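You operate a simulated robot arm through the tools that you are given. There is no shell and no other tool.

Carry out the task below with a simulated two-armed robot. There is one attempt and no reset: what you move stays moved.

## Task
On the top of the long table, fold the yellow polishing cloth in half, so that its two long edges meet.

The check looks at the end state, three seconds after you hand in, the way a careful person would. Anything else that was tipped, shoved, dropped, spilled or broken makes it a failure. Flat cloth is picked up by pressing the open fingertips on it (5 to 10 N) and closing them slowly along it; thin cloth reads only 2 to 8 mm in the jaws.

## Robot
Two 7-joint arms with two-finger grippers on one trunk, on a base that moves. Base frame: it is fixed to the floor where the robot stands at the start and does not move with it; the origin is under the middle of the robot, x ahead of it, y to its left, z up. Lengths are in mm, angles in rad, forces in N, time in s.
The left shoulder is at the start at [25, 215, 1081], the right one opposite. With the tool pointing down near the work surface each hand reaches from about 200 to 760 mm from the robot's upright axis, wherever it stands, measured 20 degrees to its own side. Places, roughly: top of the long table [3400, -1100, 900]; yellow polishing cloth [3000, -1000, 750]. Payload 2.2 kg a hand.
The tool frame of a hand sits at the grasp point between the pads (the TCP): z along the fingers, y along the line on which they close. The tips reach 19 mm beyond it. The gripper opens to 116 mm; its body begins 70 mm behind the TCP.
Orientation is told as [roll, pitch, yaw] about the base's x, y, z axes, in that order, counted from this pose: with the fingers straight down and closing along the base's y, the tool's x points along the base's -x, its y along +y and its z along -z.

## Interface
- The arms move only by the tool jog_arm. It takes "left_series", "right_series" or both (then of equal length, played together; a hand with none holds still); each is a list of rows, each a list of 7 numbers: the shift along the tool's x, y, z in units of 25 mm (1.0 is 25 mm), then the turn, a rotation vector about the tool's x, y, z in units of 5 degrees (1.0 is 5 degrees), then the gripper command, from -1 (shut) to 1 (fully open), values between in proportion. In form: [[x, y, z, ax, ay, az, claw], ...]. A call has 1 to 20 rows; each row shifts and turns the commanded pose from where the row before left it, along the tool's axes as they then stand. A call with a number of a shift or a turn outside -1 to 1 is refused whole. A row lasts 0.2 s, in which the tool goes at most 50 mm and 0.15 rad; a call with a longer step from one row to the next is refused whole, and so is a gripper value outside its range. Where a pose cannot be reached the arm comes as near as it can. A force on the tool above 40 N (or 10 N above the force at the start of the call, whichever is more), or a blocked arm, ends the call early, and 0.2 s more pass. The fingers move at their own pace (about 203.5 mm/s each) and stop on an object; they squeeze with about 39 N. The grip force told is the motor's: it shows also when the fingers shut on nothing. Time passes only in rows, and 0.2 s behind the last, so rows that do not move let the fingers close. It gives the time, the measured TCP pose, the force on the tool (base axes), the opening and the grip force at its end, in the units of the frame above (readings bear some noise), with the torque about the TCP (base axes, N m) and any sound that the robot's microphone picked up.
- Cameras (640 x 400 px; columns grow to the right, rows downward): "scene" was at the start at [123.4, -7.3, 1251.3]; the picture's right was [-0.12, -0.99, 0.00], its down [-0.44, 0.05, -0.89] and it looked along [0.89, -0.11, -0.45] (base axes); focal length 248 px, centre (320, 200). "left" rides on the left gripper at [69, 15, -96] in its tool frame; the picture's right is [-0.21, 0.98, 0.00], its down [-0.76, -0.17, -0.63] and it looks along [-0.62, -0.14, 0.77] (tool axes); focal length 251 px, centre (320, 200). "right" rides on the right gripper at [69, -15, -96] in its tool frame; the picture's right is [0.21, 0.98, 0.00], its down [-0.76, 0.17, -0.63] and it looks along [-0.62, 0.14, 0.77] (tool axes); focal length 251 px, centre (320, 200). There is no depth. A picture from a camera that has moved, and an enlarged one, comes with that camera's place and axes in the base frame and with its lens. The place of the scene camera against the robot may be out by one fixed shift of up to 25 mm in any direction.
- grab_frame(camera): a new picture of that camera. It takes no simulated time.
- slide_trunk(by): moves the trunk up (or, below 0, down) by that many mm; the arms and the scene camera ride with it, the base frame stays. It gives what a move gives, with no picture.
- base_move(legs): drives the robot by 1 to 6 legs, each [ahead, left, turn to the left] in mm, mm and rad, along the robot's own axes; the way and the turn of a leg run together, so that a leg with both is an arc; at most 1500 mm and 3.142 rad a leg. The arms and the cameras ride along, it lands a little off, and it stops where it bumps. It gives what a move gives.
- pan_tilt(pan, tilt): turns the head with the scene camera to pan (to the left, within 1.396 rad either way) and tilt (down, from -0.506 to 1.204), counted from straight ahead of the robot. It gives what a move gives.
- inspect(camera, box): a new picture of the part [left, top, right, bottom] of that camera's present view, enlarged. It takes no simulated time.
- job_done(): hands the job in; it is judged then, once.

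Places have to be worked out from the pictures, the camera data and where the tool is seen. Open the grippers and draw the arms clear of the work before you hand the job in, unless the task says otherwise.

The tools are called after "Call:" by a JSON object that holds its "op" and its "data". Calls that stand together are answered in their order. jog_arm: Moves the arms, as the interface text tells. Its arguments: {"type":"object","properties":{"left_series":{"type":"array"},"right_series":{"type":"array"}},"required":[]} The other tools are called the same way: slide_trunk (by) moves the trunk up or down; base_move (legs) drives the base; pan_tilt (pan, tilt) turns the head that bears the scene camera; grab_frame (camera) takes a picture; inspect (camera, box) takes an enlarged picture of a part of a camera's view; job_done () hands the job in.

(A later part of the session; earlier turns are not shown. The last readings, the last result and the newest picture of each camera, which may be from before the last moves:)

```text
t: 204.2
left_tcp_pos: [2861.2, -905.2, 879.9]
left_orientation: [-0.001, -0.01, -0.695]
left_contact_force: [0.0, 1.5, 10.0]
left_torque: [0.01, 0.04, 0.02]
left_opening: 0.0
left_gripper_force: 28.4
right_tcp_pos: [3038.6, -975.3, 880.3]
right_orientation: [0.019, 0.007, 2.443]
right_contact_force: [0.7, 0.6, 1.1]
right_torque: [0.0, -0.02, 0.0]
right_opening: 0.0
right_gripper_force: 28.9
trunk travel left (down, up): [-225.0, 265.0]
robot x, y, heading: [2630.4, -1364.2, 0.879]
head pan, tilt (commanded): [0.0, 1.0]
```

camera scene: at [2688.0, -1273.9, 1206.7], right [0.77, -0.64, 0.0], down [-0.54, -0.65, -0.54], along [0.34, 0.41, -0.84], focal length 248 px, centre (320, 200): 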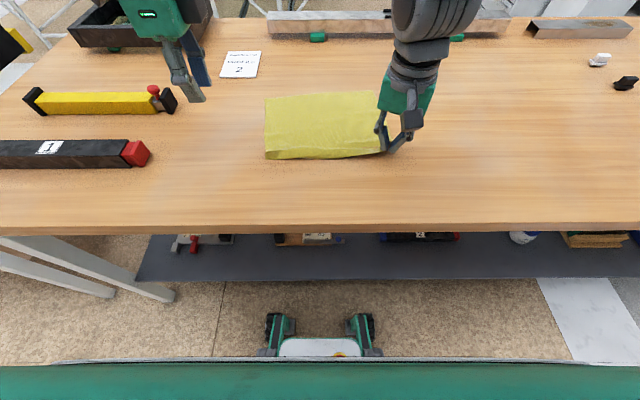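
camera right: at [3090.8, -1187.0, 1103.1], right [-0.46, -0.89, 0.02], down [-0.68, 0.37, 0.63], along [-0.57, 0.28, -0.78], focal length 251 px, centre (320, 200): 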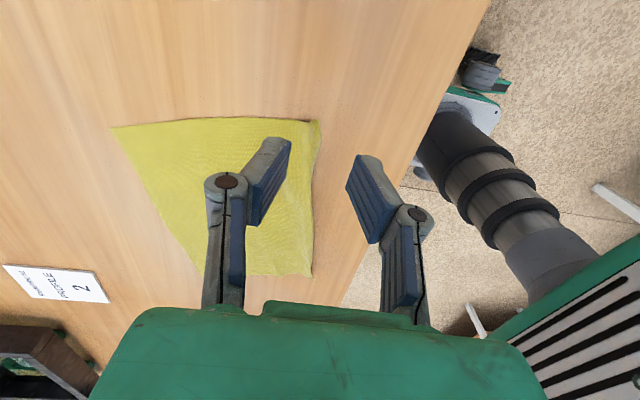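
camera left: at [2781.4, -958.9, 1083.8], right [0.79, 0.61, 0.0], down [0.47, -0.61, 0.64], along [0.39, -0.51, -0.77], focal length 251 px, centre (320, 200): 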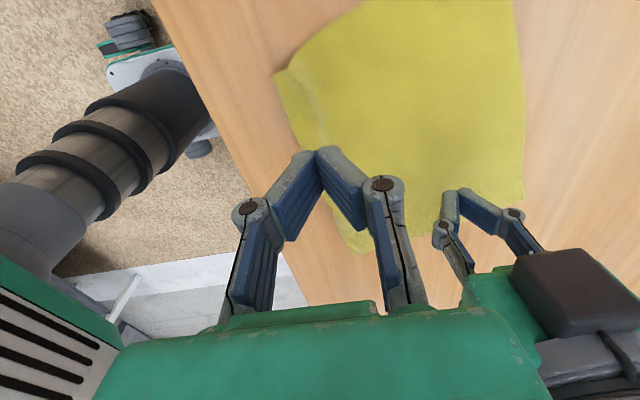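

Call:
{"op": "jog_arm", "data": {"left_series": [[0, 0, -0.008, 0, 0, 0, -1], [0, 0, 0, 0, 0, 0, -1]], "right_series": [[0, 0, 0.04, 0, 0, 0, -1], [0, 0, 0, 0, 0, 0, -1]]}}

```text
t: 204.8
left_tcp_pos: [2862.1, -904.5, 879.6]
left_orientation: [0.001, -0.008, -0.694]
left_contact_force: [-0.3, 2.4, 8.9]
left_torque: [0.05, 0.0, -0.02]
left_opening: 0.1
left_gripper_force: 28.5
right_tcp_pos: [3038.2, -974.4, 880.4]
right_orientation: [0.019, 0.006, 2.444]
right_contact_force: [0.2, 0.5, 3.5]
right_torque: [0.03, 0.01, -0.02]
right_opening: 0.1
right_gripper_force: 28.6
trunk travel left (down, up): [-225.0, 265.0]
robot x, y, heading: [2629.5, -1362.6, 0.873]
head pan, tilt (commanded): [0.0, 1.0]
```

Pressures are 9 N and 3.5 N. I drag away from me: the left 70 mm and the right 25 mm, which also squares the cloth up.

Call:
{"op": "jog_arm", "data": {"left_series": [[0.006, 0.2, 0, 0, 0, 0, -1], [0.006, 0.2, 0, 0, 0, 0, -1], [0.006, 0.2, 0, 0, 0, 0, -1], [0.006, 0.2, 0, 0, 0, 0, -1], [0.006, 0.2, 0, 0, 0, 0, -1], [0.006, 0.2, 0, 0, 0, 0, -1], [0.006, 0.2, 0, 0, 0, 0, -1]], "right_series": [[0.011, -0.072, 0.008, 0, 0, 0, -1], [0.011, -0.072, 0, 0, 0, 0, -1], [0.011, -0.072, 0.008, 0, 0, 0, -1], [0.011, -0.072, 0, 0, 0, 0, -1], [0.011, -0.072, 0.008, 0, 0, 0, -1], [0.011, -0.072, 0, 0, 0, 0, -1], [0.011, -0.072, 0, 0, 0, 0, -1]]}}

Call:
{"op": "inspect", "data": {"camera": "scene", "box": [220, 80, 400, 190]}}

```text
t: 206.4
left_tcp_pos: [2883.1, -878.3, 879.2]
left_orientation: [0.001, -0.009, -0.698]
left_contact_force: [0.5, -1.0, 1.3]
left_torque: [0.0, -0.03, -0.01]
left_opening: 0.0
left_gripper_force: 28.7
right_tcp_pos: [3047.2, -965.9, 880.1]
right_orientation: [0.018, 0.006, 2.443]
right_contact_force: [-2.5, -3.1, 17.3]
right_torque: [0.02, 0.0, 0.04]
right_opening: 0.1
right_gripper_force: 28.1
trunk travel left (down, up): [-225.0, 265.0]
robot x, y, heading: [2631.2, -1363.3, 0.872]
head pan, tilt (commanded): [0.0, 1.0]
```

```text
3.56 times, centred on (310, 135) of scene
camera zoom: at [2687.2, -1275.5, 1207.0], right [0.77, -0.64, 0.0], down [-0.54, -0.65, -0.54], along [0.35, 0.41, -0.84], focal length 881 px, centre (356, 431)
```

zoom: 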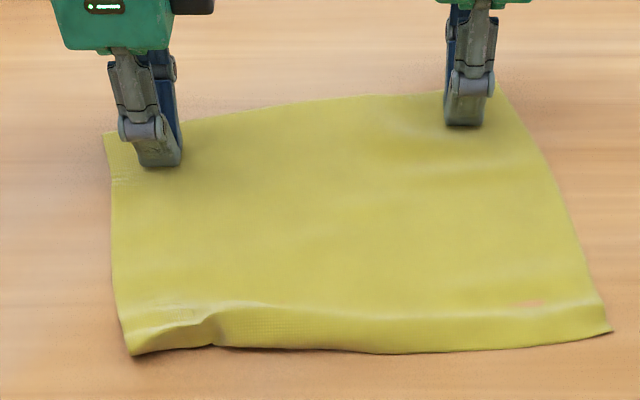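

The whole cloth slid along, so the near strip needs anchoring. I'll press the near-left strip down with the left hand and use the right hand to pull the far-left area away from me.

Call:
{"op": "jog_arm", "data": {"left_series": [[0, 0, -0.8, 0, 0, 0, -1], [0, 0, -0.8, 0, 0, 0, -1], [-0.09, -0.94, 0, 0, 0, 0, -1], [-0.09, -0.94, 0, 0, 0, 0, -1], [-0.09, -0.94, 0, 0, 0, 0, -1], [-0.09, -0.94, 0, 0, 0, 0, -1], [-0.09, -0.94, 0, 0, 0, 0, -1], [-0.09, -0.94, 0, 0, 0, 0, -1], [0, 0, 0.4, 0, 0, 0, -1], [0, 0, 0.4, 0, 0, 0, -1], [0, 0, 0.3, 0, 0, 0, -1], [0, 0, 0, 0, 0, 0, -1], [0, 0, 0, 0, 0, 0, -1], [0, 0, 0, 0, 0, 0, -1], [0, 0, 0, 0, 0, 0, -1], [0, 0, 0, 0, 0, 0, -1]], "right_series": [[0, 0, -0.8, 0, 0, 0, -1], [0, 0, -0.8, 0, 0, 0, -1], [0, 0, 0, 0, 0, 0, -1], [0, 0, 0, 0, 0, 0, -1], [0, 0, 0, 0, 0, 0, -1], [0, 0, 0, 0, 0, 0, -1], [-0.93, 0.2, 0, 0, 0, 0, -1], [-0.93, 0.2, 0, 0, 0, 0, -1], [-0.93, 0.2, 0, 0, 0, 0, -1], [-0.93, 0.2, 0, 0, 0, 0, -1], [-0.93, 0.2, 0, 0, 0, 0, -1], [-0.93, 0.2, 0, 0, 0, 0, -1], [-0.93, 0.2, 0, 0, 0, 0, -1], [0, 0, 0.6, 0, 0, 0, -1], [0, 0, 0.6, 0, 0, 0, -1], [0, 0, 0.2, 0, 0, 0, -1]]}}

Call:
{"op": "inspect", "data": {"camera": "scene", "box": [220, 80, 400, 190]}}

Call:
{"op": "inspect", "data": {"camera": "left", "box": [220, 60, 440, 200]}}

```text
t: 209.8
left_tcp_pos: [2803.7, -993.1, 892.7]
left_orientation: [-0.003, -0.012, -0.695]
left_contact_force: [0.3, -0.1, -0.7]
left_torque: [-0.01, -0.05, -0.03]
left_opening: 0.1
left_gripper_force: 28.6
right_tcp_pos: [2905.7, -887.3, 883.2]
right_orientation: [0.021, 0.004, 2.436]
right_contact_force: [-0.5, 0.3, 0.2]
right_torque: [0.0, 0.01, 0.0]
right_opening: 0.0
right_gripper_force: 28.6
trunk travel left (down, up): [-225.0, 265.0]
robot x, y, heading: [2632.7, -1365.0, 0.876]
head pan, tilt (commanded): [0.0, 1.0]
```

```text
3.56 times, centred on (310, 135) of scene
camera zoom: at [2688.0, -1273.2, 1206.6], right [0.77, -0.64, 0.0], down [-0.54, -0.65, -0.54], along [0.34, 0.41, -0.84], focal length 881 px, centre (356, 431)
```

zoom: 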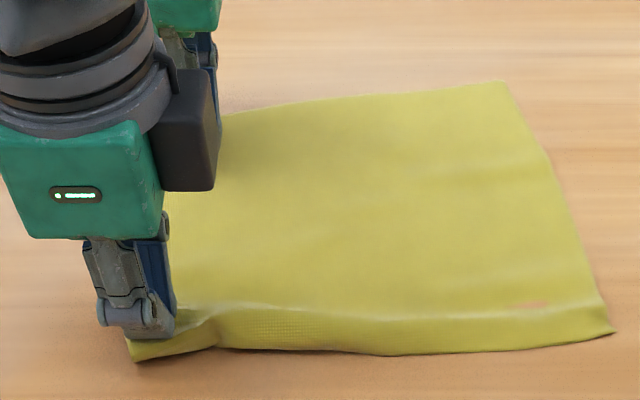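

```text
2.86 times, centred on (330, 130) of left
camera zoom: at [2759.4, -937.0, 989.8], right [0.79, 0.61, 0.0], down [0.47, -0.61, 0.64], along [0.39, -0.51, -0.77], focal length 718 px, centre (291, 400)
```

zoom: 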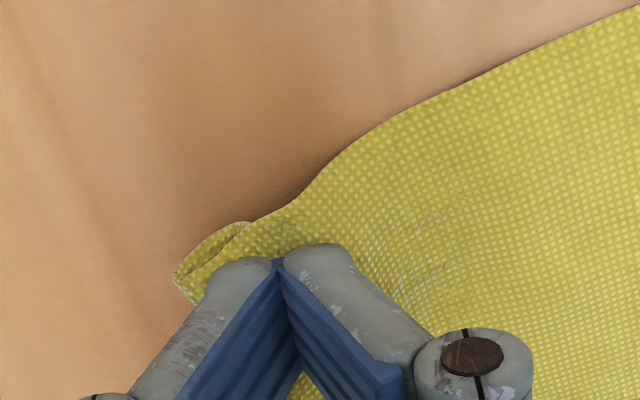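

I shift the left fingertips onto the strip close to its edge (F≈386) and press; the right gets its pressing contact at the far left.

Call:
{"op": "jog_arm", "data": {"left_series": [[-0.3, -0.25, 0, 0, 0, 0, -1], [-0.2, -0.25, 0, 0, 0, 0, -1], [0, 0, 0.2, 0, 0, 0, -1], [0, 0, 0.2, 0, 0, 0, -1], [0, 0, 0.1, 0, 0, 0, -1], [0, 0, 0.04, 0, 0, 0, -1], [0, 0, 0, 0, 0, 0, -1]], "right_series": [[0, 0, 0, 0, 0, 0, -1], [0, 0, 0, 0, 0, 0, -1], [0, 0, 0.04, 0, 0, 0, -1], [0, 0, 0.04, 0, 0, 0, -1], [0, 0, 0.04, 0, 0, 0, -1], [0, 0, 0.02, 0, 0, 0, -1], [0, 0, 0, 0, 0, 0, -1]]}}

```text
t: 211.4
left_tcp_pos: [2805.9, -1011.3, 881.8]
left_orientation: [0.001, -0.011, -0.695]
left_contact_force: [-2.4, 0.5, 14.0]
left_torque: [0.09, 0.03, 0.04]
left_opening: 0.0
left_gripper_force: 28.1
right_tcp_pos: [2904.7, -887.7, 883.8]
right_orientation: [0.019, 0.002, 2.436]
right_contact_force: [-0.2, -0.5, -0.3]
right_torque: [0.01, -0.03, 0.01]
right_opening: 0.1
right_gripper_force: 29.0
trunk travel left (down, up): [-225.0, 265.0]
robot x, y, heading: [2628.3, -1363.9, 0.871]
head pan, tilt (commanded): [0.0, 1.0]
```

Call:
{"op": "jog_arm", "data": {"right_series": [[0, 0, 0.08, 0, 0, 0, -1], [0, 0, 0.06, 0, 0, 0, -1], [0, 0, 0, 0, 0, 0, -1]]}}

```text
t: 212.2
left_tcp_pos: [2806.7, -1011.8, 880.5]
left_orientation: [0.002, -0.009, -0.695]
left_contact_force: [0.3, 2.1, 15.0]
left_torque: [0.14, 0.0, -0.03]
left_opening: 0.0
left_gripper_force: 28.2
right_tcp_pos: [2904.5, -887.0, 879.7]
right_orientation: [0.017, 0.005, 2.437]
right_contact_force: [-1.2, 1.0, 9.8]
right_torque: [0.03, -0.02, 0.0]
right_opening: 0.1
right_gripper_force: 28.2
trunk travel left (down, up): [-225.0, 265.0]
robot x, y, heading: [2626.1, -1366.2, 0.874]
head pan, tilt (commanded): [0.0, 1.0]
```

Both press well (15 N anchor, 10 N pull). I drag the right hand away from me by 45 mm along the cloth's left side.

Call:
{"op": "jog_arm", "data": {"left_series": [[0, 0, 0, 0, 0, 0, -1], [0, 0, 0, 0, 0, 0, -1], [0, 0, 0, 0, 0, 0, -1], [0, 0, 0, 0, 0, 0, -1], [0, 0, 0, 0, 0, 0, -1], [0, 0, 0, 0, 0, 0, -1], [0, 0, 0, 0, 0, 0, -1], [0, 0, 0, 0, 0, 0, -1], [0, 0, 0, 0, 0, 0, -1]], "right_series": [[-0.044, -0.196, 0, 0, 0, 0, -1], [-0.044, -0.196, 0, 0, 0, 0, -1], [-0.044, -0.196, 0, 0, 0, 0, -1], [-0.044, -0.196, 0, 0, 0, 0, -1], [-0.044, -0.196, 0, 0, 0, 0, -1], [-0.044, -0.196, 0, 0, 0, 0, -1], [-0.044, -0.196, 0, 0, 0, 0, -1], [-0.044, -0.196, 0, 0, 0, 0, -1], [-0.044, -0.196, 0, 0, 0, 0, -1]]}}

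Call:
{"op": "inspect", "data": {"camera": "scene", "box": [220, 80, 400, 190]}}

```text
t: 213.4
left_tcp_pos: [2804.2, -1013.9, 880.2]
left_orientation: [0.0, -0.009, -0.695]
left_contact_force: [-0.1, -1.6, 8.1]
left_torque: [0.03, -0.01, -0.01]
left_opening: 0.0
left_gripper_force: 28.7
right_tcp_pos: [2911.5, -865.9, 879.6]
right_orientation: [0.013, 0.004, 2.443]
right_contact_force: [-0.2, -2.8, 14.7]
right_torque: [0.0, -0.04, 0.02]
right_opening: 0.2
right_gripper_force: 27.8
trunk travel left (down, up): [-225.0, 265.0]
robot x, y, heading: [2629.4, -1367.9, 0.877]
head pan, tilt (commanded): [0.0, 1.0]
stopped in row 5 (right hand): the force on the tool passed its limit at 41 N (the readings are from after the stop); the commanded pose is now the measured one
```

```text
3.56 times, centred on (310, 135) of scene
camera zoom: at [2687.1, -1276.0, 1206.9], right [0.77, -0.64, 0.0], down [-0.54, -0.65, -0.54], along [0.35, 0.41, -0.84], focal length 881 px, centre (356, 431)
```

zoom: 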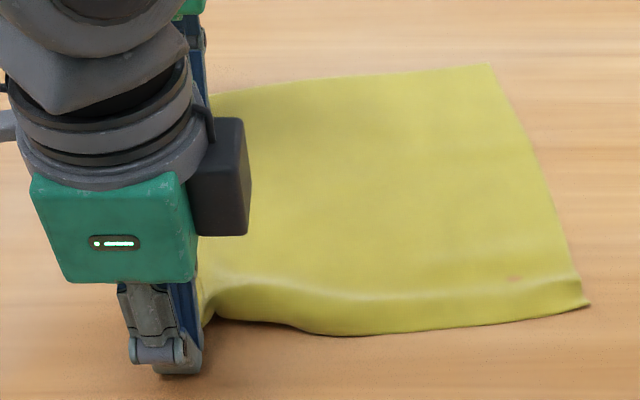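

The force limit shows the left side is now taut and therefore flat. I repeat this mirrored for the right side: the right hand anchors the near-right strip while the left pulls the far-right area.

Call:
{"op": "jog_arm", "data": {"left_series": [[0, 0, -0.6, 0, 0, 0, -1], [0, 0, -0.8, 0, 0, 0, -1], [0, 0, -0.8, 0, 0, 0, -1], [0, 0, 0, 0, 0, 0, -1], [0, 0, 0, 0, 0, 0, -1], [0, 0, 0, 0, 0, 0, -1], [0, 0, 0, 0, 0, 0, -1], [0, 0.86, 0, 0, 0, 0, -1], [0, 0.86, 0, 0, 0, 0, -1], [0, 0.86, 0, 0, 0, 0, -1], [0, 0.86, 0, 0, 0, 0, -1], [0, 0.86, 0, 0, 0, 0, -1], [0, 0.86, 0, 0, 0, 0, -1], [0, 0.86, 0, 0, 0, 0, -1], [0, 0.86, 0, 0, 0, 0, -1], [0, 0.86, 0, 0, 0, 0, -1], [0, 0.86, 0, 0, 0, 0, -1]], "right_series": [[0, 0, -0.6, 0, 0, 0, -1], [0, 0, -0.8, 0, 0, 0, -1], [0, 0, -0.8, 0, 0, 0, -1], [0.88, 0.6, 0, 0, 0, 0, -1], [0.88, 0.6, 0, 0, 0, 0, -1], [0.88, 0.6, 0, 0, 0, 0, -1], [0.88, 0.6, 0, 0, 0, 0, -1], [0.88, 0.6, 0, 0, 0, 0, -1], [0.88, 0.6, 0, 0, 0, 0, -1], [0.88, 0.6, 0, 0, 0, 0, -1], [0.88, 0.6, 0, 0, 0, 0, -1], [0.88, 0.6, 0, 0, 0, 0, -1], [0, 0, 0, 0, 0, 0, -1], [0, 0, 0, 0, 0, 0, -1], [0, 0, 0, 0, 0, 0, -1], [0, 0, 0, 0, 0, 0, -1], [0, 0, 0, 0, 0, 0, -1]]}}

Call:
{"op": "inspect", "data": {"camera": "scene", "box": [220, 80, 400, 190]}}

Call:
{"op": "grab_frame", "data": {"camera": "right"}}

Call:
{"op": "grab_frame", "data": {"camera": "left"}}

```text
t: 217.0
left_tcp_pos: [2943.1, -847.6, 932.6]
left_orientation: [-0.004, -0.007, -0.697]
left_contact_force: [-0.4, -0.6, 0.2]
left_torque: [0.01, 0.03, -0.02]
left_opening: 0.0
left_gripper_force: 28.4
right_tcp_pos: [2977.3, -1096.6, 934.6]
right_orientation: [0.019, 0.008, 2.446]
right_contact_force: [-0.3, 0.5, -1.5]
right_torque: [-0.01, 0.04, -0.02]
right_opening: 0.3
right_gripper_force: 28.1
trunk travel left (down, up): [-225.0, 265.0]
robot x, y, heading: [2625.8, -1367.1, 0.877]
head pan, tilt (commanded): [0.0, 1.0]
```

```text
3.56 times, centred on (310, 135) of scene
camera zoom: at [2689.8, -1273.6, 1206.5], right [0.77, -0.64, 0.0], down [-0.54, -0.65, -0.54], along [0.34, 0.41, -0.84], focal length 881 px, centre (356, 431)
```

zoom: 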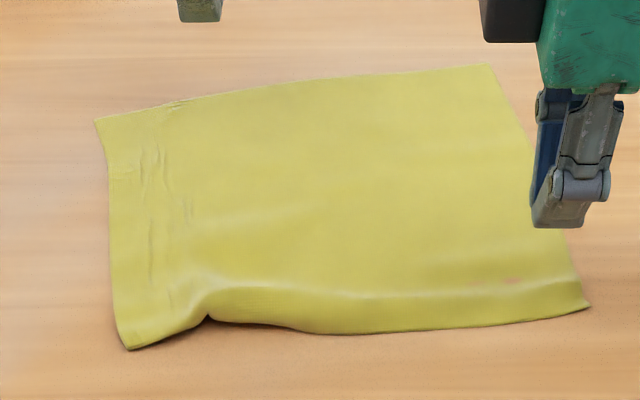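

```text
taken
camera right: at [3041.1, -1127.4, 1031.7], right [-0.46, -0.89, 0.02], down [-0.68, 0.37, 0.63], along [-0.57, 0.28, -0.78], focal length 251 px, centre (320, 200)
```

right: 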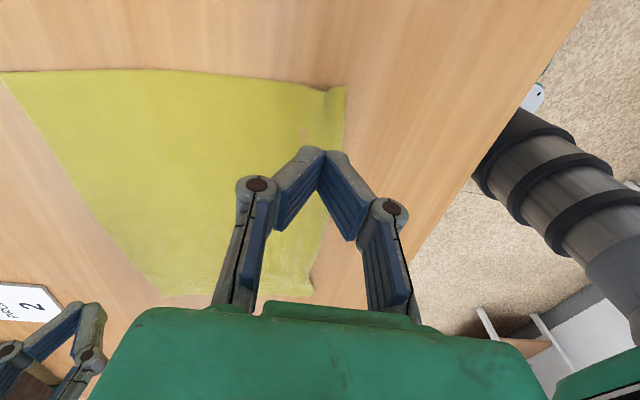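

```text
taken
camera left: at [2898.9, -791.1, 1030.0], right [0.79, 0.61, 0.0], down [0.47, -0.61, 0.64], along [0.39, -0.51, -0.77], focal length 251 px, centre (320, 200)
```

left: 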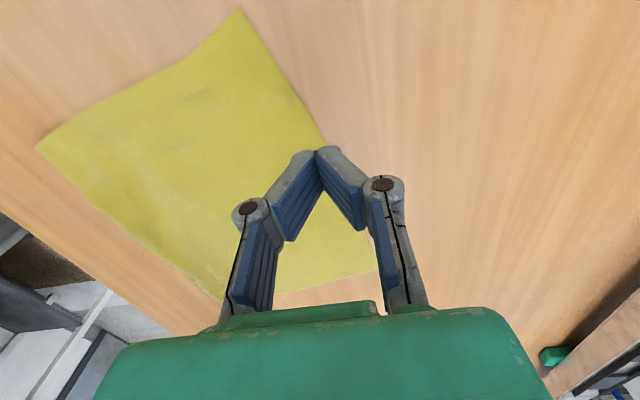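

The left side is much flatter. I check closely whether the near-left edge is the real edge or folded under.

Call:
{"op": "inspect", "data": {"camera": "left", "box": [20, 90, 180, 210]}}

Call:
{"op": "inspect", "data": {"camera": "scene", "box": [240, 145, 330, 195]}}

Call:
{"op": "inspect", "data": {"camera": "scene", "box": [310, 130, 400, 180]}}

```text
3.33 times, centred on (100, 150) of left
camera zoom: at [2898.9, -791.1, 1030.0], right [0.79, 0.61, 0.0], down [0.47, -0.61, 0.64], along [0.39, -0.51, -0.77], focal length 838 px, centre (1053, 367)
```

zoom: 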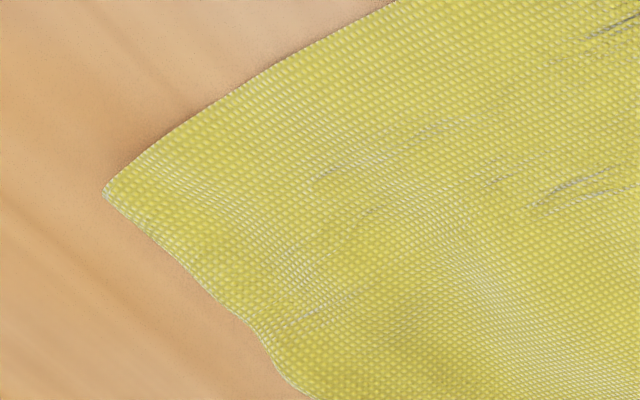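

```text
7.11 times, centred on (285, 170) of scene
camera zoom: at [2689.8, -1273.6, 1206.5], right [0.77, -0.64, 0.0], down [-0.54, -0.65, -0.54], along [0.34, 0.41, -0.84], focal length 1761 px, centre (569, 413)
```

zoom: 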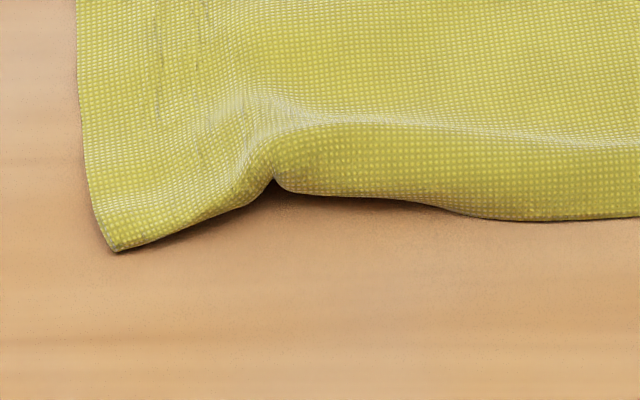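

```text
7.11 times, centred on (355, 155) of scene
camera zoom: at [2689.8, -1273.6, 1206.5], right [0.77, -0.64, 0.0], down [-0.54, -0.65, -0.54], along [0.34, 0.41, -0.84], focal length 1761 px, centre (71, 520)
```

zoom: 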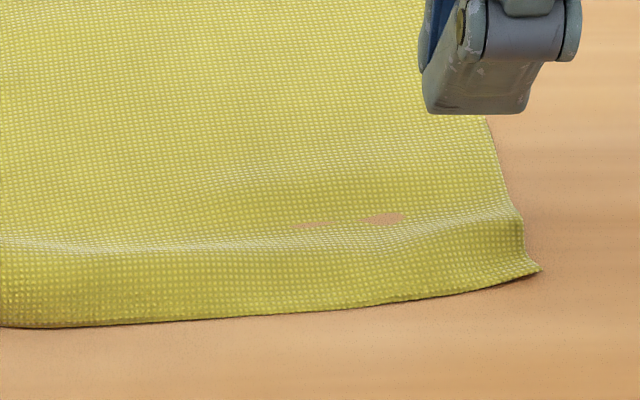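

The corners are now FL (568,-159), FR (622,93), NL (390,-114), NR (418,126). It's flat enough to grip the near edge directly; any small tuck will come free once lifted. I bring both hands to the near corners with 30 mm openings, outer finger just outside the edge.

Call:
{"op": "jog_arm", "data": {"left_series": [[0.02, -0.862, 0, 0, 0, 0, -1], [0.02, -0.862, 0, 0, 0, 0, -1], [0.02, -0.862, 0, 0, 0, 0, -1], [0.02, -0.862, 0, 0, 0, 0, -1], [0.02, -0.862, 0, 0, 0, 0, -0.9], [0.02, -0.862, 0, 0, 0, 0, -0.7], [0.02, -0.862, 0, 0, 0, 0, -0.483], [0.02, -0.862, 0, 0, 0, 0, -0.483], [0.02, -0.862, 0, 0, 0, 0, -0.483], [0, 0, 0.5, 0, 0, 0, -0.483], [0, 0, 0.5, 0, 0, 0, -0.483], [0, 0, 0.4, 0, 0, 0, -0.483], [0, 0, 0, 0, 0, 0, -0.483]], "right_series": [[0.12, 0, 0, 0, 0, 0, -1], [0.12, 0, 0, 0, 0, 0, -1], [0, 0, 0, 0, 0, 0, -0.8], [0, 0, 0, 0, 0, 0, -0.6], [0, 0, 0, 0, 0, 0, -0.483], [0, 0, 0, 0, 0, 0, -0.483], [0, 0, 0, 0, 0, 0, -0.483], [0, 0, 0, 0, 0, 0, -0.483], [0, 0, 0, 0, 0, 0, -0.483], [0, 0, 0.5, 0, 0, 0, -0.483], [0, 0, 0.5, 0, 0, 0, -0.483], [0, 0, 0.5, 0, 0, 0, -0.483], [0, 0, 0, 0, 0, 0, -0.483]]}}

Call:
{"op": "inspect", "data": {"camera": "left", "box": [200, 70, 440, 220]}}

Call:
{"op": "inspect", "data": {"camera": "right", "box": [200, 70, 440, 220]}}

```text
t: 219.8
left_tcp_pos: [2816.4, -993.6, 899.8]
left_orientation: [-0.002, -0.007, -0.695]
left_contact_force: [0.3, 0.4, 0.8]
left_torque: [0.03, 0.01, -0.02]
left_opening: 30.0
left_gripper_force: 0.3
right_tcp_pos: [2980.8, -1100.9, 900.0]
right_orientation: [0.016, 0.005, 2.442]
right_contact_force: [-0.3, -0.7, 0.2]
right_torque: [0.0, -0.02, 0.0]
right_opening: 30.0
right_gripper_force: 0.0
trunk travel left (down, up): [-225.0, 265.0]
robot x, y, heading: [2629.2, -1367.6, 0.87]
head pan, tilt (commanded): [0.0, 1.0]
```

```text
2.67 times, centred on (320, 145) of left
camera zoom: at [2771.5, -936.8, 997.1], right [0.79, 0.61, 0.0], down [0.47, -0.61, 0.64], along [0.39, -0.5, -0.77], focal length 670 px, centre (320, 347)
```

zoom: 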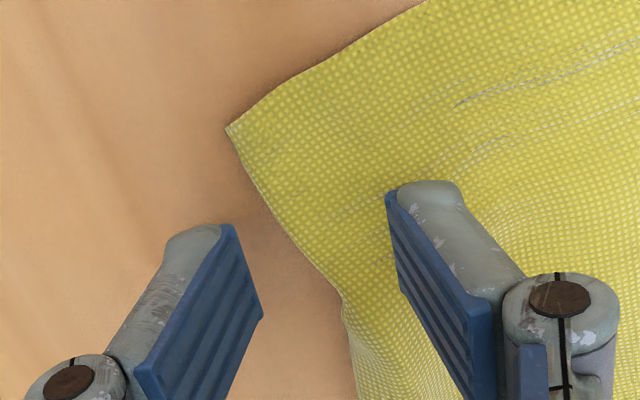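

```text
2.67 times, centred on (320, 145) of right
camera zoom: at [3044.9, -1132.4, 995.1], right [-0.46, -0.89, 0.02], down [-0.68, 0.37, 0.63], along [-0.57, 0.28, -0.78], focal length 670 px, centre (320, 347)
```

zoom: 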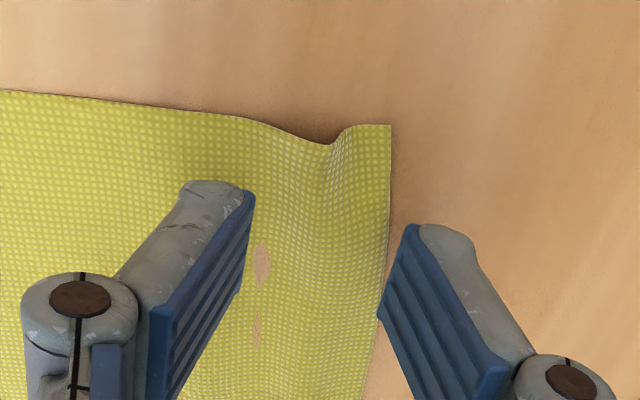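

Both edges are clean real edges now. I shift the left 4 mm inward and lower both toward contact.

Call:
{"op": "jog_arm", "data": {"left_series": [[0, 0.16, 0, 0, 0, 0, -0.483], [0, 0, 0.3, 0, 0, 0, -0.483], [0, 0, 0.3, 0, 0, 0, -0.483], [0, 0, 0.08, 0, 0, 0, -0.483], [0, 0, 0.04, 0, 0, 0, -0.483], [0, 0, 0, 0, 0, 0, -0.483]], "right_series": [[0, 0, 0, 0, 0, 0, -0.483], [0, 0, 0.3, 0, 0, 0, -0.483], [0, 0, 0.3, 0, 0, 0, -0.483], [0, 0, 0.08, 0, 0, 0, -0.483], [0, 0, 0.04, 0, 0, 0, -0.483], [0, 0, 0, 0, 0, 0, -0.483]]}}

```text
t: 221.2
left_tcp_pos: [2817.0, -991.6, 881.2]
left_orientation: [0.0, -0.008, -0.697]
left_contact_force: [0.4, 0.5, 5.9]
left_torque: [0.14, -0.08, 0.0]
left_opening: 30.6
left_gripper_force: 0.3
right_tcp_pos: [2979.5, -1101.8, 881.2]
right_orientation: [0.017, 0.007, 2.444]
right_contact_force: [0.0, 0.3, 3.6]
right_torque: [0.06, -0.05, -0.03]
right_opening: 30.9
right_gripper_force: 0.0
trunk travel left (down, up): [-225.0, 265.0]
robot x, y, heading: [2624.7, -1369.2, 0.873]
head pan, tilt (commanded): [0.0, 1.0]
```

Contact at 5.9 N and 3.6 N. I press slightly more and close the first half slowly.

Call:
{"op": "jog_arm", "data": {"left_series": [[0, 0, 0.016, 0, 0, 0, -0.483], [0, 0, 0, 0, 0, 0, -0.51], [0, 0, 0.008, 0, 0, 0, -0.54], [0, 0, 0, 0, 0, 0, -0.57], [0, 0, 0.008, 0, 0, 0, -0.6], [0, 0, 0, 0, 0, 0, -0.63], [0, 0, 0.008, 0, 0, 0, -0.66], [0, 0, 0, 0, 0, 0, -0.69]], "right_series": [[0, 0, 0.032, 0, 0, 0, -0.483], [0, 0, 0, 0, 0, 0, -0.51], [0, 0, 0.008, 0, 0, 0, -0.54], [0, 0, 0, 0, 0, 0, -0.57], [0, 0, 0.008, 0, 0, 0, -0.6], [0, 0, 0, 0, 0, 0, -0.63], [0, 0, 0.008, 0, 0, 0, -0.66], [0, 0, 0, 0, 0, 0, -0.69]]}}

Call:
{"op": "inspect", "data": {"camera": "left", "box": [200, 70, 440, 220]}}

Call:
{"op": "inspect", "data": {"camera": "right", "box": [200, 70, 440, 220]}}

```text
t: 223.0
left_tcp_pos: [2817.6, -991.5, 880.0]
left_orientation: [-0.001, -0.01, -0.697]
left_contact_force: [-0.2, -0.5, 4.6]
left_torque: [0.05, 0.01, -0.01]
left_opening: 17.9
left_gripper_force: 0.1
right_tcp_pos: [2981.1, -1102.4, 879.8]
right_orientation: [0.018, 0.004, 2.445]
right_contact_force: [-0.9, -0.7, 2.3]
right_torque: [0.02, -0.05, -0.01]
right_opening: 18.7
right_gripper_force: 0.2
trunk travel left (down, up): [-225.0, 265.0]
robot x, y, heading: [2626.9, -1365.2, 0.876]
head pan, tilt (commanded): [0.0, 1.0]
```

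```text
2.67 times, centred on (320, 145) of left
camera zoom: at [2773.3, -934.3, 977.3], right [0.79, 0.61, 0.0], down [0.47, -0.61, 0.64], along [0.39, -0.51, -0.77], focal length 670 px, centre (320, 347)
```

zoom: 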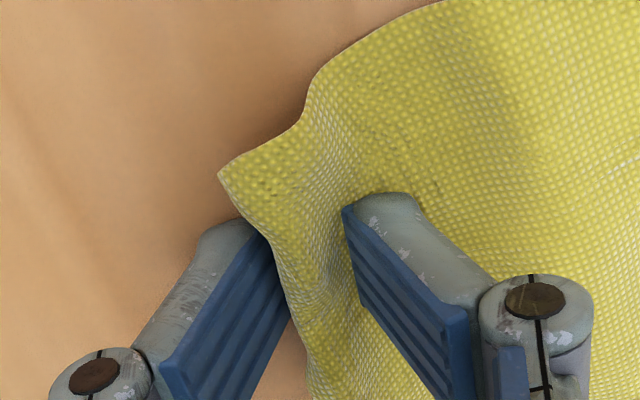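

```text
2.67 times, centred on (320, 145) of right
camera zoom: at [3044.5, -1133.3, 976.8], right [-0.46, -0.89, 0.02], down [-0.68, 0.37, 0.63], along [-0.57, 0.28, -0.78], focal length 670 px, centre (320, 347)
```

zoom: 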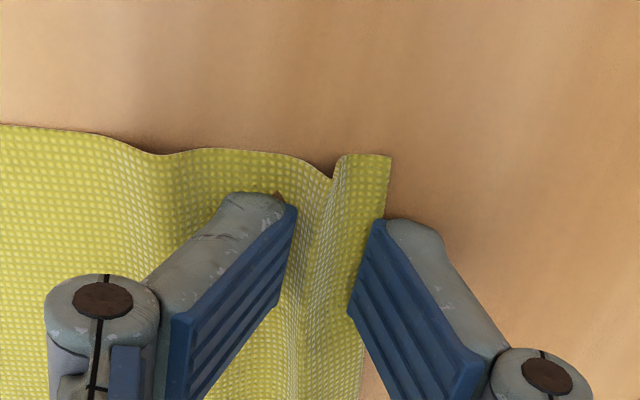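

Both are gathering. I add a little pressure and keep closing.

Call:
{"op": "jog_arm", "data": {"left_series": [[0, 0, 0.012, 0, 0, 0, -0.72], [0, 0, 0.008, 0, 0, 0, -0.75], [0, 0, 0.008, 0, 0, 0, -0.78], [0, 0, 0.008, 0, 0, 0, -0.81], [0, 0, 0.008, 0, 0, 0, -0.84], [0, 0, 0.008, 0, 0, 0, -0.87]], "right_series": [[0, 0, 0.024, 0, 0, 0, -0.72], [0, 0, 0.012, 0, 0, 0, -0.75], [0, 0, 0.008, 0, 0, 0, -0.78], [0, 0, 0.008, 0, 0, 0, -0.81], [0, 0, 0.008, 0, 0, 0, -0.84], [0, 0, 0.008, 0, 0, 0, -0.87]]}}

Call:
{"op": "inspect", "data": {"camera": "left", "box": [200, 70, 440, 220]}}

Call:
{"op": "inspect", "data": {"camera": "right", "box": [200, 70, 440, 220]}}

```text
t: 224.4
left_tcp_pos: [2816.8, -991.7, 879.5]
left_orientation: [0.0, -0.011, -0.694]
left_contact_force: [-0.5, 0.2, 6.1]
left_torque: [-0.02, 0.05, 0.01]
left_opening: 7.3
left_gripper_force: 0.0
right_tcp_pos: [2980.2, -1102.6, 878.1]
right_orientation: [0.013, 0.003, 2.446]
right_contact_force: [-0.9, -1.4, 9.5]
right_torque: [0.03, 0.02, -0.04]
right_opening: 7.6
right_gripper_force: 0.1
trunk travel left (down, up): [-225.0, 265.0]
robot x, y, heading: [2626.4, -1362.5, 0.872]
head pan, tilt (commanded): [0.0, 1.0]
```

```text
2.67 times, centred on (320, 145) of left
camera zoom: at [2772.5, -934.7, 976.7], right [0.79, 0.61, 0.0], down [0.47, -0.61, 0.64], along [0.39, -0.5, -0.77], focal length 670 px, centre (320, 347)
```

zoom: 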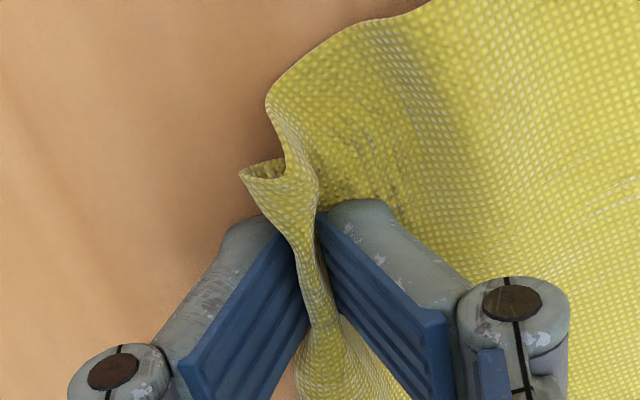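

```text
2.67 times, centred on (320, 145) of right
camera zoom: at [3043.8, -1133.5, 975.7], right [-0.46, -0.89, 0.02], down [-0.68, 0.37, 0.63], along [-0.56, 0.28, -0.78], focal length 670 px, centre (320, 347)
```

zoom: 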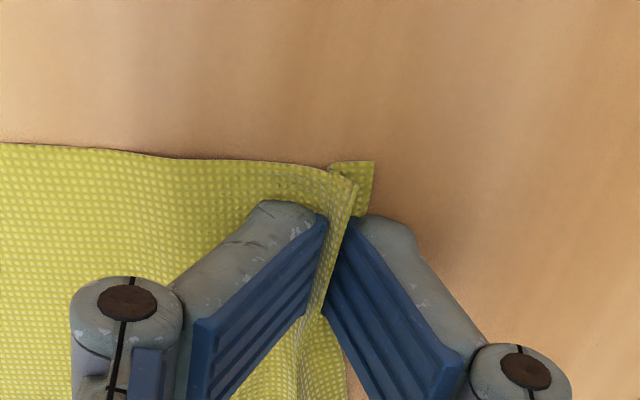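

Call:
{"op": "jog_arm", "data": {"left_series": [[0, 0, 0, 0, 0, 0, -0.9], [0, 0, 0, 0, 0, 0, -0.94], [0, 0, 0, 0, 0, 0, -0.98], [0, 0, 0, 0, 0, 0, -1], [0, 0, 0, 0, 0, 0, -1]], "right_series": [[0, 0, 0, 0, 0, 0, -0.9], [0, 0, 0, 0, 0, 0, -0.94], [0, 0, 0, 0, 0, 0, -0.98], [0, 0, 0, 0, 0, 0, -1], [0, 0, 0, 0, 0, 0, -1]]}}

Call:
{"op": "inspect", "data": {"camera": "left", "box": [240, 90, 400, 190]}}

Call:
{"op": "inspect", "data": {"camera": "right", "box": [240, 90, 400, 190]}}

```text
t: 225.6
left_tcp_pos: [2816.1, -991.5, 879.3]
left_orientation: [0.0, -0.008, -0.696]
left_contact_force: [0.9, -0.6, 12.9]
left_torque: [0.14, -0.11, -0.03]
left_opening: 4.4
left_gripper_force: 32.9
right_tcp_pos: [2979.0, -1101.2, 879.2]
right_orientation: [0.013, 0.005, 2.445]
right_contact_force: [-1.3, -0.7, 18.1]
right_torque: [-0.03, 0.08, 0.02]
right_opening: 5.7
right_gripper_force: 33.0
trunk travel left (down, up): [-225.0, 265.0]
robot x, y, heading: [2629.1, -1364.9, 0.875]
head pan, tilt (commanded): [0.0, 1.0]
```

```text
4.00 times, centred on (320, 140) of left
camera zoom: at [2772.6, -934.5, 976.9], right [0.79, 0.61, 0.0], down [0.47, -0.61, 0.64], along [0.39, -0.5, -0.77], focal length 1006 px, centre (320, 440)
```

zoom: 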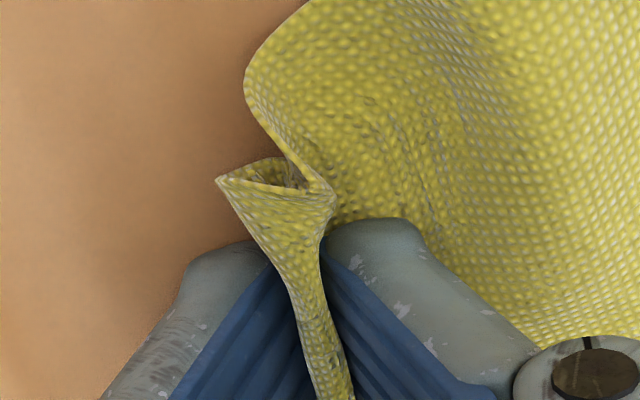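

```text
4.00 times, centred on (320, 140) of right
camera zoom: at [3043.8, -1133.5, 975.7], right [-0.46, -0.89, 0.02], down [-0.68, 0.37, 0.63], along [-0.56, 0.28, -0.78], focal length 1006 px, centre (320, 440)
```

zoom: 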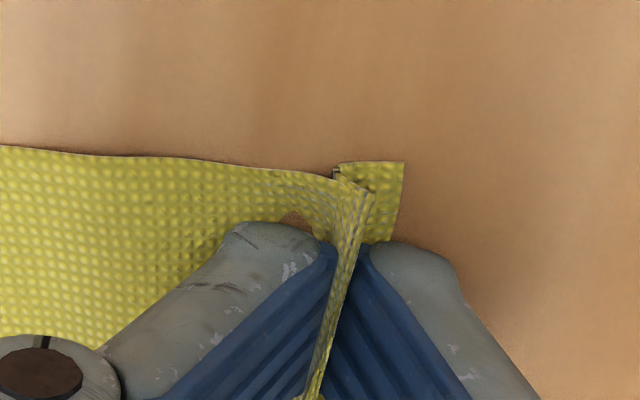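

Both hold, but with a turned ruck and a ~10 mm margin outside the outer finger. Earlier, the edge went up cleanly between the pads when re-gathering over a pre-formed ridge. I'll open again slightly above, shift 5 mm toward the edge and re-gather.

Call:
{"op": "jog_arm", "data": {"left_series": [[0, 0, -0.12, 0, 0, 0, -1], [0, 0, -0.04, 0, 0, 0, -0.8], [0, 0, 0, 0, 0, 0, -0.6], [0, 0, 0, 0, 0, 0, -0.45], [0, -0.2, 0, 0, 0, 0, -0.45], [0, 0, 0, 0, 0, 0, -0.45]], "right_series": [[0, 0, -0.12, 0, 0, 0, -1], [0, 0, -0.04, 0, 0, 0, -0.8], [0, 0, 0, 0, 0, 0, -0.6], [0, 0, 0, 0, 0, 0, -0.45], [0, 0.24, 0, 0, 0, 0, -0.45], [0, 0, 0, 0, 0, 0, -0.45]]}}

Call:
{"op": "inspect", "data": {"camera": "left", "box": [200, 70, 440, 220]}}

Call:
{"op": "inspect", "data": {"camera": "right", "box": [200, 70, 440, 220]}}

```text
t: 227.0
left_tcp_pos: [2814.0, -993.6, 881.9]
left_orientation: [-0.002, -0.008, -0.696]
left_contact_force: [0.8, 0.4, -0.3]
left_torque: [-0.01, 0.01, 0.0]
left_opening: 32.0
left_gripper_force: 0.2
right_tcp_pos: [2976.5, -1105.7, 881.9]
right_orientation: [0.017, 0.007, 2.446]
right_contact_force: [0.0, 0.7, -0.4]
right_torque: [-0.01, -0.01, 0.03]
right_opening: 31.9
right_gripper_force: 0.1
trunk travel left (down, up): [-225.0, 265.0]
robot x, y, heading: [2628.9, -1364.1, 0.872]
head pan, tilt (commanded): [0.0, 1.0]
```

```text
2.67 times, centred on (320, 145) of left
camera zoom: at [2771.2, -937.6, 979.5], right [0.79, 0.61, 0.0], down [0.47, -0.61, 0.64], along [0.39, -0.51, -0.77], focal length 670 px, centre (320, 347)
```

zoom: 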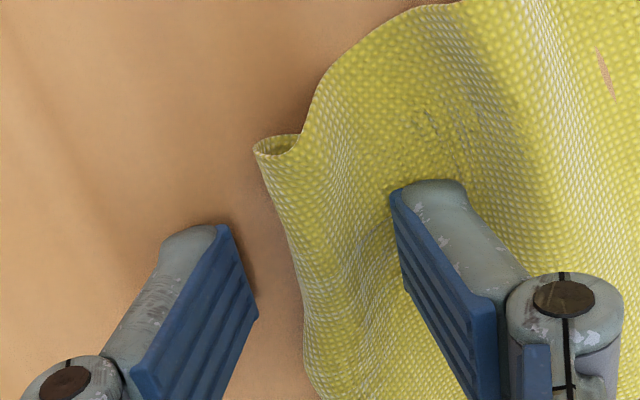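

```text
2.67 times, centred on (320, 145) of right
camera zoom: at [3040.9, -1137.2, 978.6], right [-0.46, -0.89, 0.02], down [-0.68, 0.37, 0.63], along [-0.57, 0.28, -0.78], focal length 670 px, centre (320, 347)
```

zoom: 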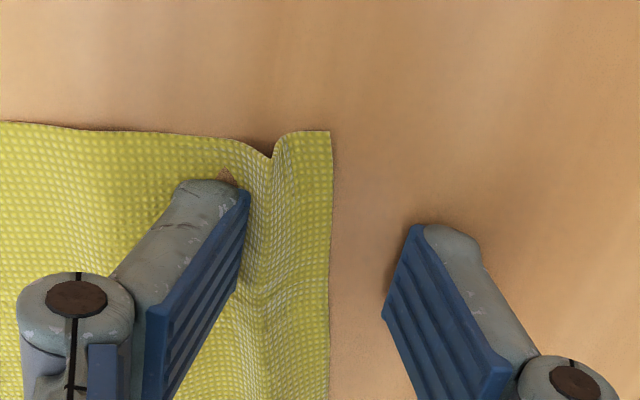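

The edges relaxed inward a little. I shift forward (left 6 mm, right 10 mm) so the outer fingers are just outside the edge, and press.

Call:
{"op": "jog_arm", "data": {"left_series": [[0, 0, -0.12, 0, 0, 0, -0.45], [0, 0.24, 0, 0, 0, 0, -0.45], [0, 0, 0.12, 0, 0, 0, -0.45], [0, 0, 0.04, 0, 0, 0, -0.45], [0, 0, 0.02, 0, 0, 0, -0.45], [0, 0, 0, 0, 0, 0, -0.45]], "right_series": [[0, 0, -0.12, 0, 0, 0, -0.45], [0, -0.4, 0, 0, 0, 0, -0.45], [0, 0, 0.12, 0, 0, 0, -0.45], [0, 0, 0.04, 0, 0, 0, -0.45], [0, 0, 0.03, 0, 0, 0, -0.45], [0, 0, 0, 0, 0, 0, -0.45]]}}

Call:
{"op": "inspect", "data": {"camera": "left", "box": [200, 70, 440, 220]}}

Call:
{"op": "inspect", "data": {"camera": "right", "box": [200, 70, 440, 220]}}

```text
t: 228.4
left_tcp_pos: [2817.3, -990.3, 881.6]
left_orientation: [-0.002, -0.009, -0.696]
left_contact_force: [0.0, -0.1, 2.2]
left_torque: [0.03, 0.02, 0.02]
left_opening: 31.6
left_gripper_force: 0.1
right_tcp_pos: [2984.5, -1098.5, 880.1]
right_orientation: [0.016, 0.007, 2.446]
right_contact_force: [0.8, 1.4, 6.6]
right_torque: [0.14, -0.14, 0.01]
right_opening: 35.2
right_gripper_force: 0.6
trunk travel left (down, up): [-225.0, 265.0]
robot x, y, heading: [2628.1, -1368.4, 0.877]
head pan, tilt (commanded): [0.0, 1.0]
```

```text
2.67 times, centred on (320, 145) of left
camera zoom: at [2773.9, -933.6, 978.8], right [0.79, 0.61, 0.0], down [0.47, -0.61, 0.64], along [0.39, -0.51, -0.77], focal length 670 px, centre (320, 347)
```

zoom: 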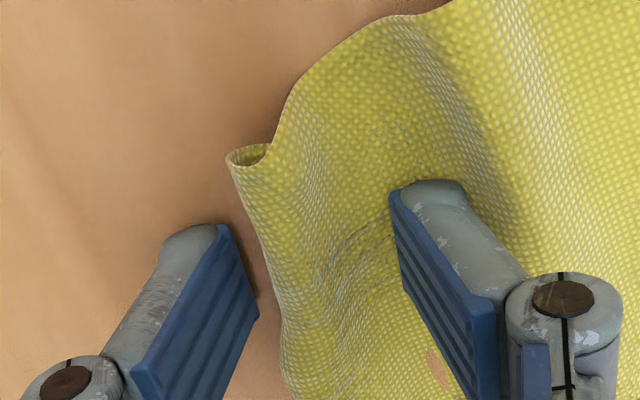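

```text
2.67 times, centred on (320, 145) of right
camera zoom: at [3047.0, -1130.1, 976.9], right [-0.46, -0.89, 0.02], down [-0.68, 0.37, 0.63], along [-0.57, 0.28, -0.78], focal length 670 px, centre (320, 347)
```

zoom: 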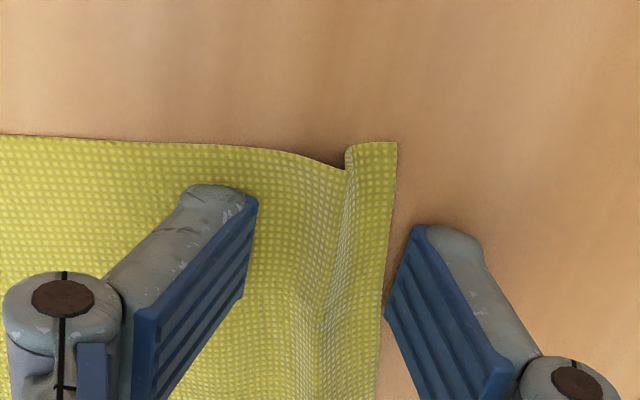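

The right looks just like my first good grip (ridge about 10 mm from the edge). I press the left a bit more and close both slowly.

Call:
{"op": "jog_arm", "data": {"left_series": [[0, 0, 0.03, 0, 0, 0, -0.48], [0, 0, 0.01, 0, 0, 0, -0.52], [0, 0, 0.01, 0, 0, 0, -0.56], [0, 0, 0.01, 0, 0, 0, -0.6], [0, 0, 0.01, 0, 0, 0, -0.64], [0, 0, 0.01, 0, 0, 0, -0.68], [0, 0, 0.01, 0, 0, 0, -0.72], [0, 0, 0.01, 0, 0, 0, -0.76]], "right_series": [[0, 0, 0.008, 0, 0, 0, -0.48], [0, 0, 0.008, 0, 0, 0, -0.52], [0, 0, 0.008, 0, 0, 0, -0.56], [0, 0, 0.008, 0, 0, 0, -0.6], [0, 0, 0.01, 0, 0, 0, -0.64], [0, 0, 0.01, 0, 0, 0, -0.68], [0, 0, 0.01, 0, 0, 0, -0.72], [0, 0, 0.01, 0, 0, 0, -0.76]]}}

Call:
{"op": "inspect", "data": {"camera": "left", "box": [200, 70, 440, 220]}}

Call:
{"op": "inspect", "data": {"camera": "right", "box": [200, 70, 440, 220]}}

```text
t: 230.2
left_tcp_pos: [2818.7, -991.0, 880.0]
left_orientation: [0.0, -0.008, -0.696]
left_contact_force: [1.4, 3.1, 7.4]
left_torque: [0.02, 0.04, -0.03]
left_opening: 10.8
left_gripper_force: 0.1
right_tcp_pos: [2983.5, -1098.4, 879.8]
right_orientation: [0.015, 0.006, 2.444]
right_contact_force: [-0.4, 0.7, 4.7]
right_torque: [0.03, 0.0, 0.0]
right_opening: 14.9
right_gripper_force: 0.0
trunk travel left (down, up): [-225.0, 265.0]
robot x, y, heading: [2628.0, -1368.2, 0.873]
head pan, tilt (commanded): [0.0, 1.0]
```

```text
2.67 times, centred on (320, 145) of left
camera zoom: at [2774.4, -933.9, 976.8], right [0.79, 0.61, 0.0], down [0.47, -0.61, 0.64], along [0.39, -0.5, -0.77], focal length 670 px, centre (320, 347)
```

zoom: 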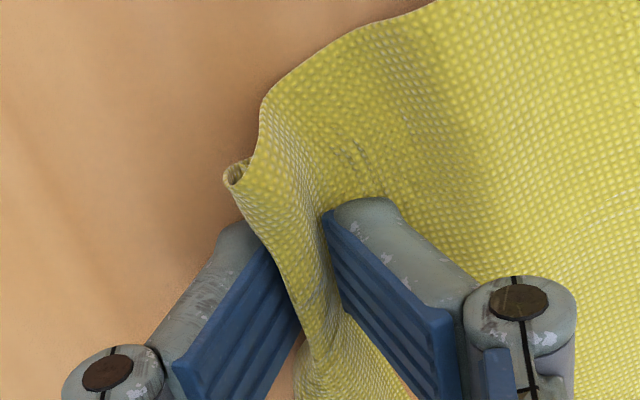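

```text
2.67 times, centred on (320, 145) of right
camera zoom: at [3046.6, -1130.2, 975.7], right [-0.46, -0.89, 0.02], down [-0.68, 0.37, 0.63], along [-0.56, 0.28, -0.78], focal length 670 px, centre (320, 347)
```

zoom: 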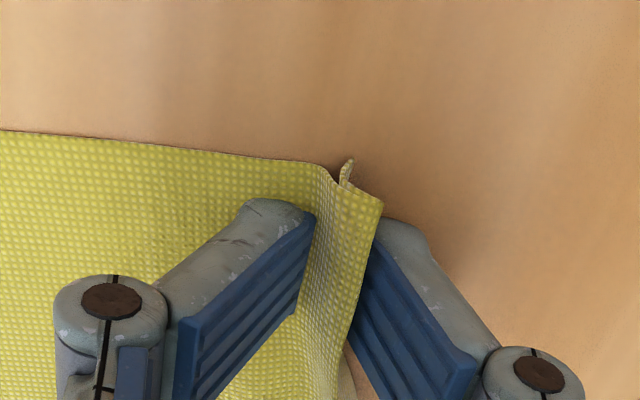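

Both edges are rising between the pads. Closing fully.

Call:
{"op": "jog_arm", "data": {"left_series": [[0, 0, 0, 0, 0, 0, -0.8], [0, 0, 0, 0, 0, 0, -0.84], [0, 0, 0, 0, 0, 0, -0.88], [0, 0, 0, 0, 0, 0, -0.92], [0, 0, 0, 0, 0, 0, -0.96], [0, 0, 0, 0, 0, 0, -1], [0, 0, 0, 0, 0, 0, -1]], "right_series": [[0, 0, 0.012, 0, 0, 0, -0.8], [0, 0, 0.008, 0, 0, 0, -0.84], [0, 0, 0.008, 0, 0, 0, -0.88], [0, 0, 0, 0, 0, 0, -0.92], [0, 0, 0, 0, 0, 0, -0.96], [0, 0, 0, 0, 0, 0, -1], [0, 0, 0, 0, 0, 0, -1]]}}

Call:
{"op": "inspect", "data": {"camera": "left", "box": [240, 90, 400, 190]}}

Call:
{"op": "inspect", "data": {"camera": "right", "box": [240, 90, 400, 190]}}

```text
t: 231.8
left_tcp_pos: [2817.2, -990.9, 879.6]
left_orientation: [-0.001, -0.008, -0.698]
left_contact_force: [-0.9, 0.1, 11.2]
left_torque: [0.03, -0.08, -0.02]
left_opening: 3.2
left_gripper_force: 32.7
right_tcp_pos: [2982.3, -1099.6, 879.6]
right_orientation: [0.011, 0.008, 2.445]
right_contact_force: [-1.4, -1.4, 23.1]
right_torque: [0.04, 0.01, 0.0]
right_opening: 5.9
right_gripper_force: 33.1
trunk travel left (down, up): [-225.0, 265.0]
robot x, y, heading: [2629.8, -1368.3, 0.872]
head pan, tilt (commanded): [0.0, 1.0]
```

```text
4.00 times, centred on (320, 140) of left
camera zoom: at [2773.4, -934.4, 977.4], right [0.79, 0.61, 0.0], down [0.47, -0.61, 0.64], along [0.39, -0.5, -0.77], focal length 1006 px, centre (320, 440)
```

zoom: 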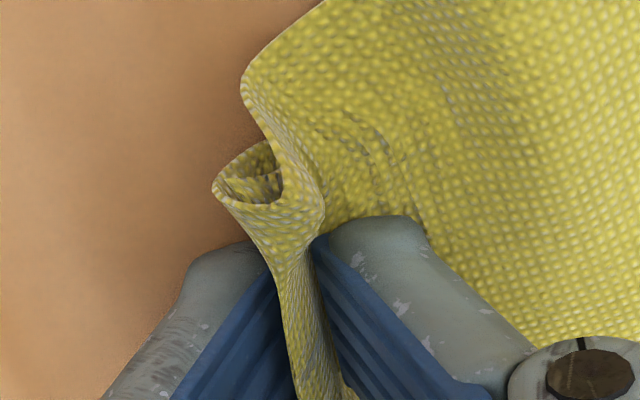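

```text
4.00 times, centred on (320, 140) of right
camera zoom: at [3046.0, -1131.0, 975.6], right [-0.46, -0.89, 0.02], down [-0.68, 0.37, 0.63], along [-0.56, 0.28, -0.78], focal length 1006 px, centre (320, 440)
```

zoom: 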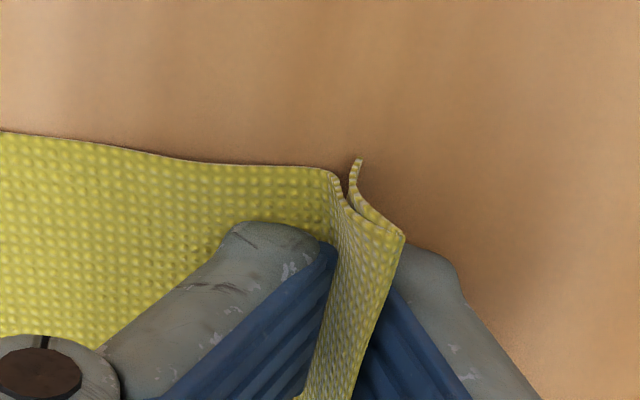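

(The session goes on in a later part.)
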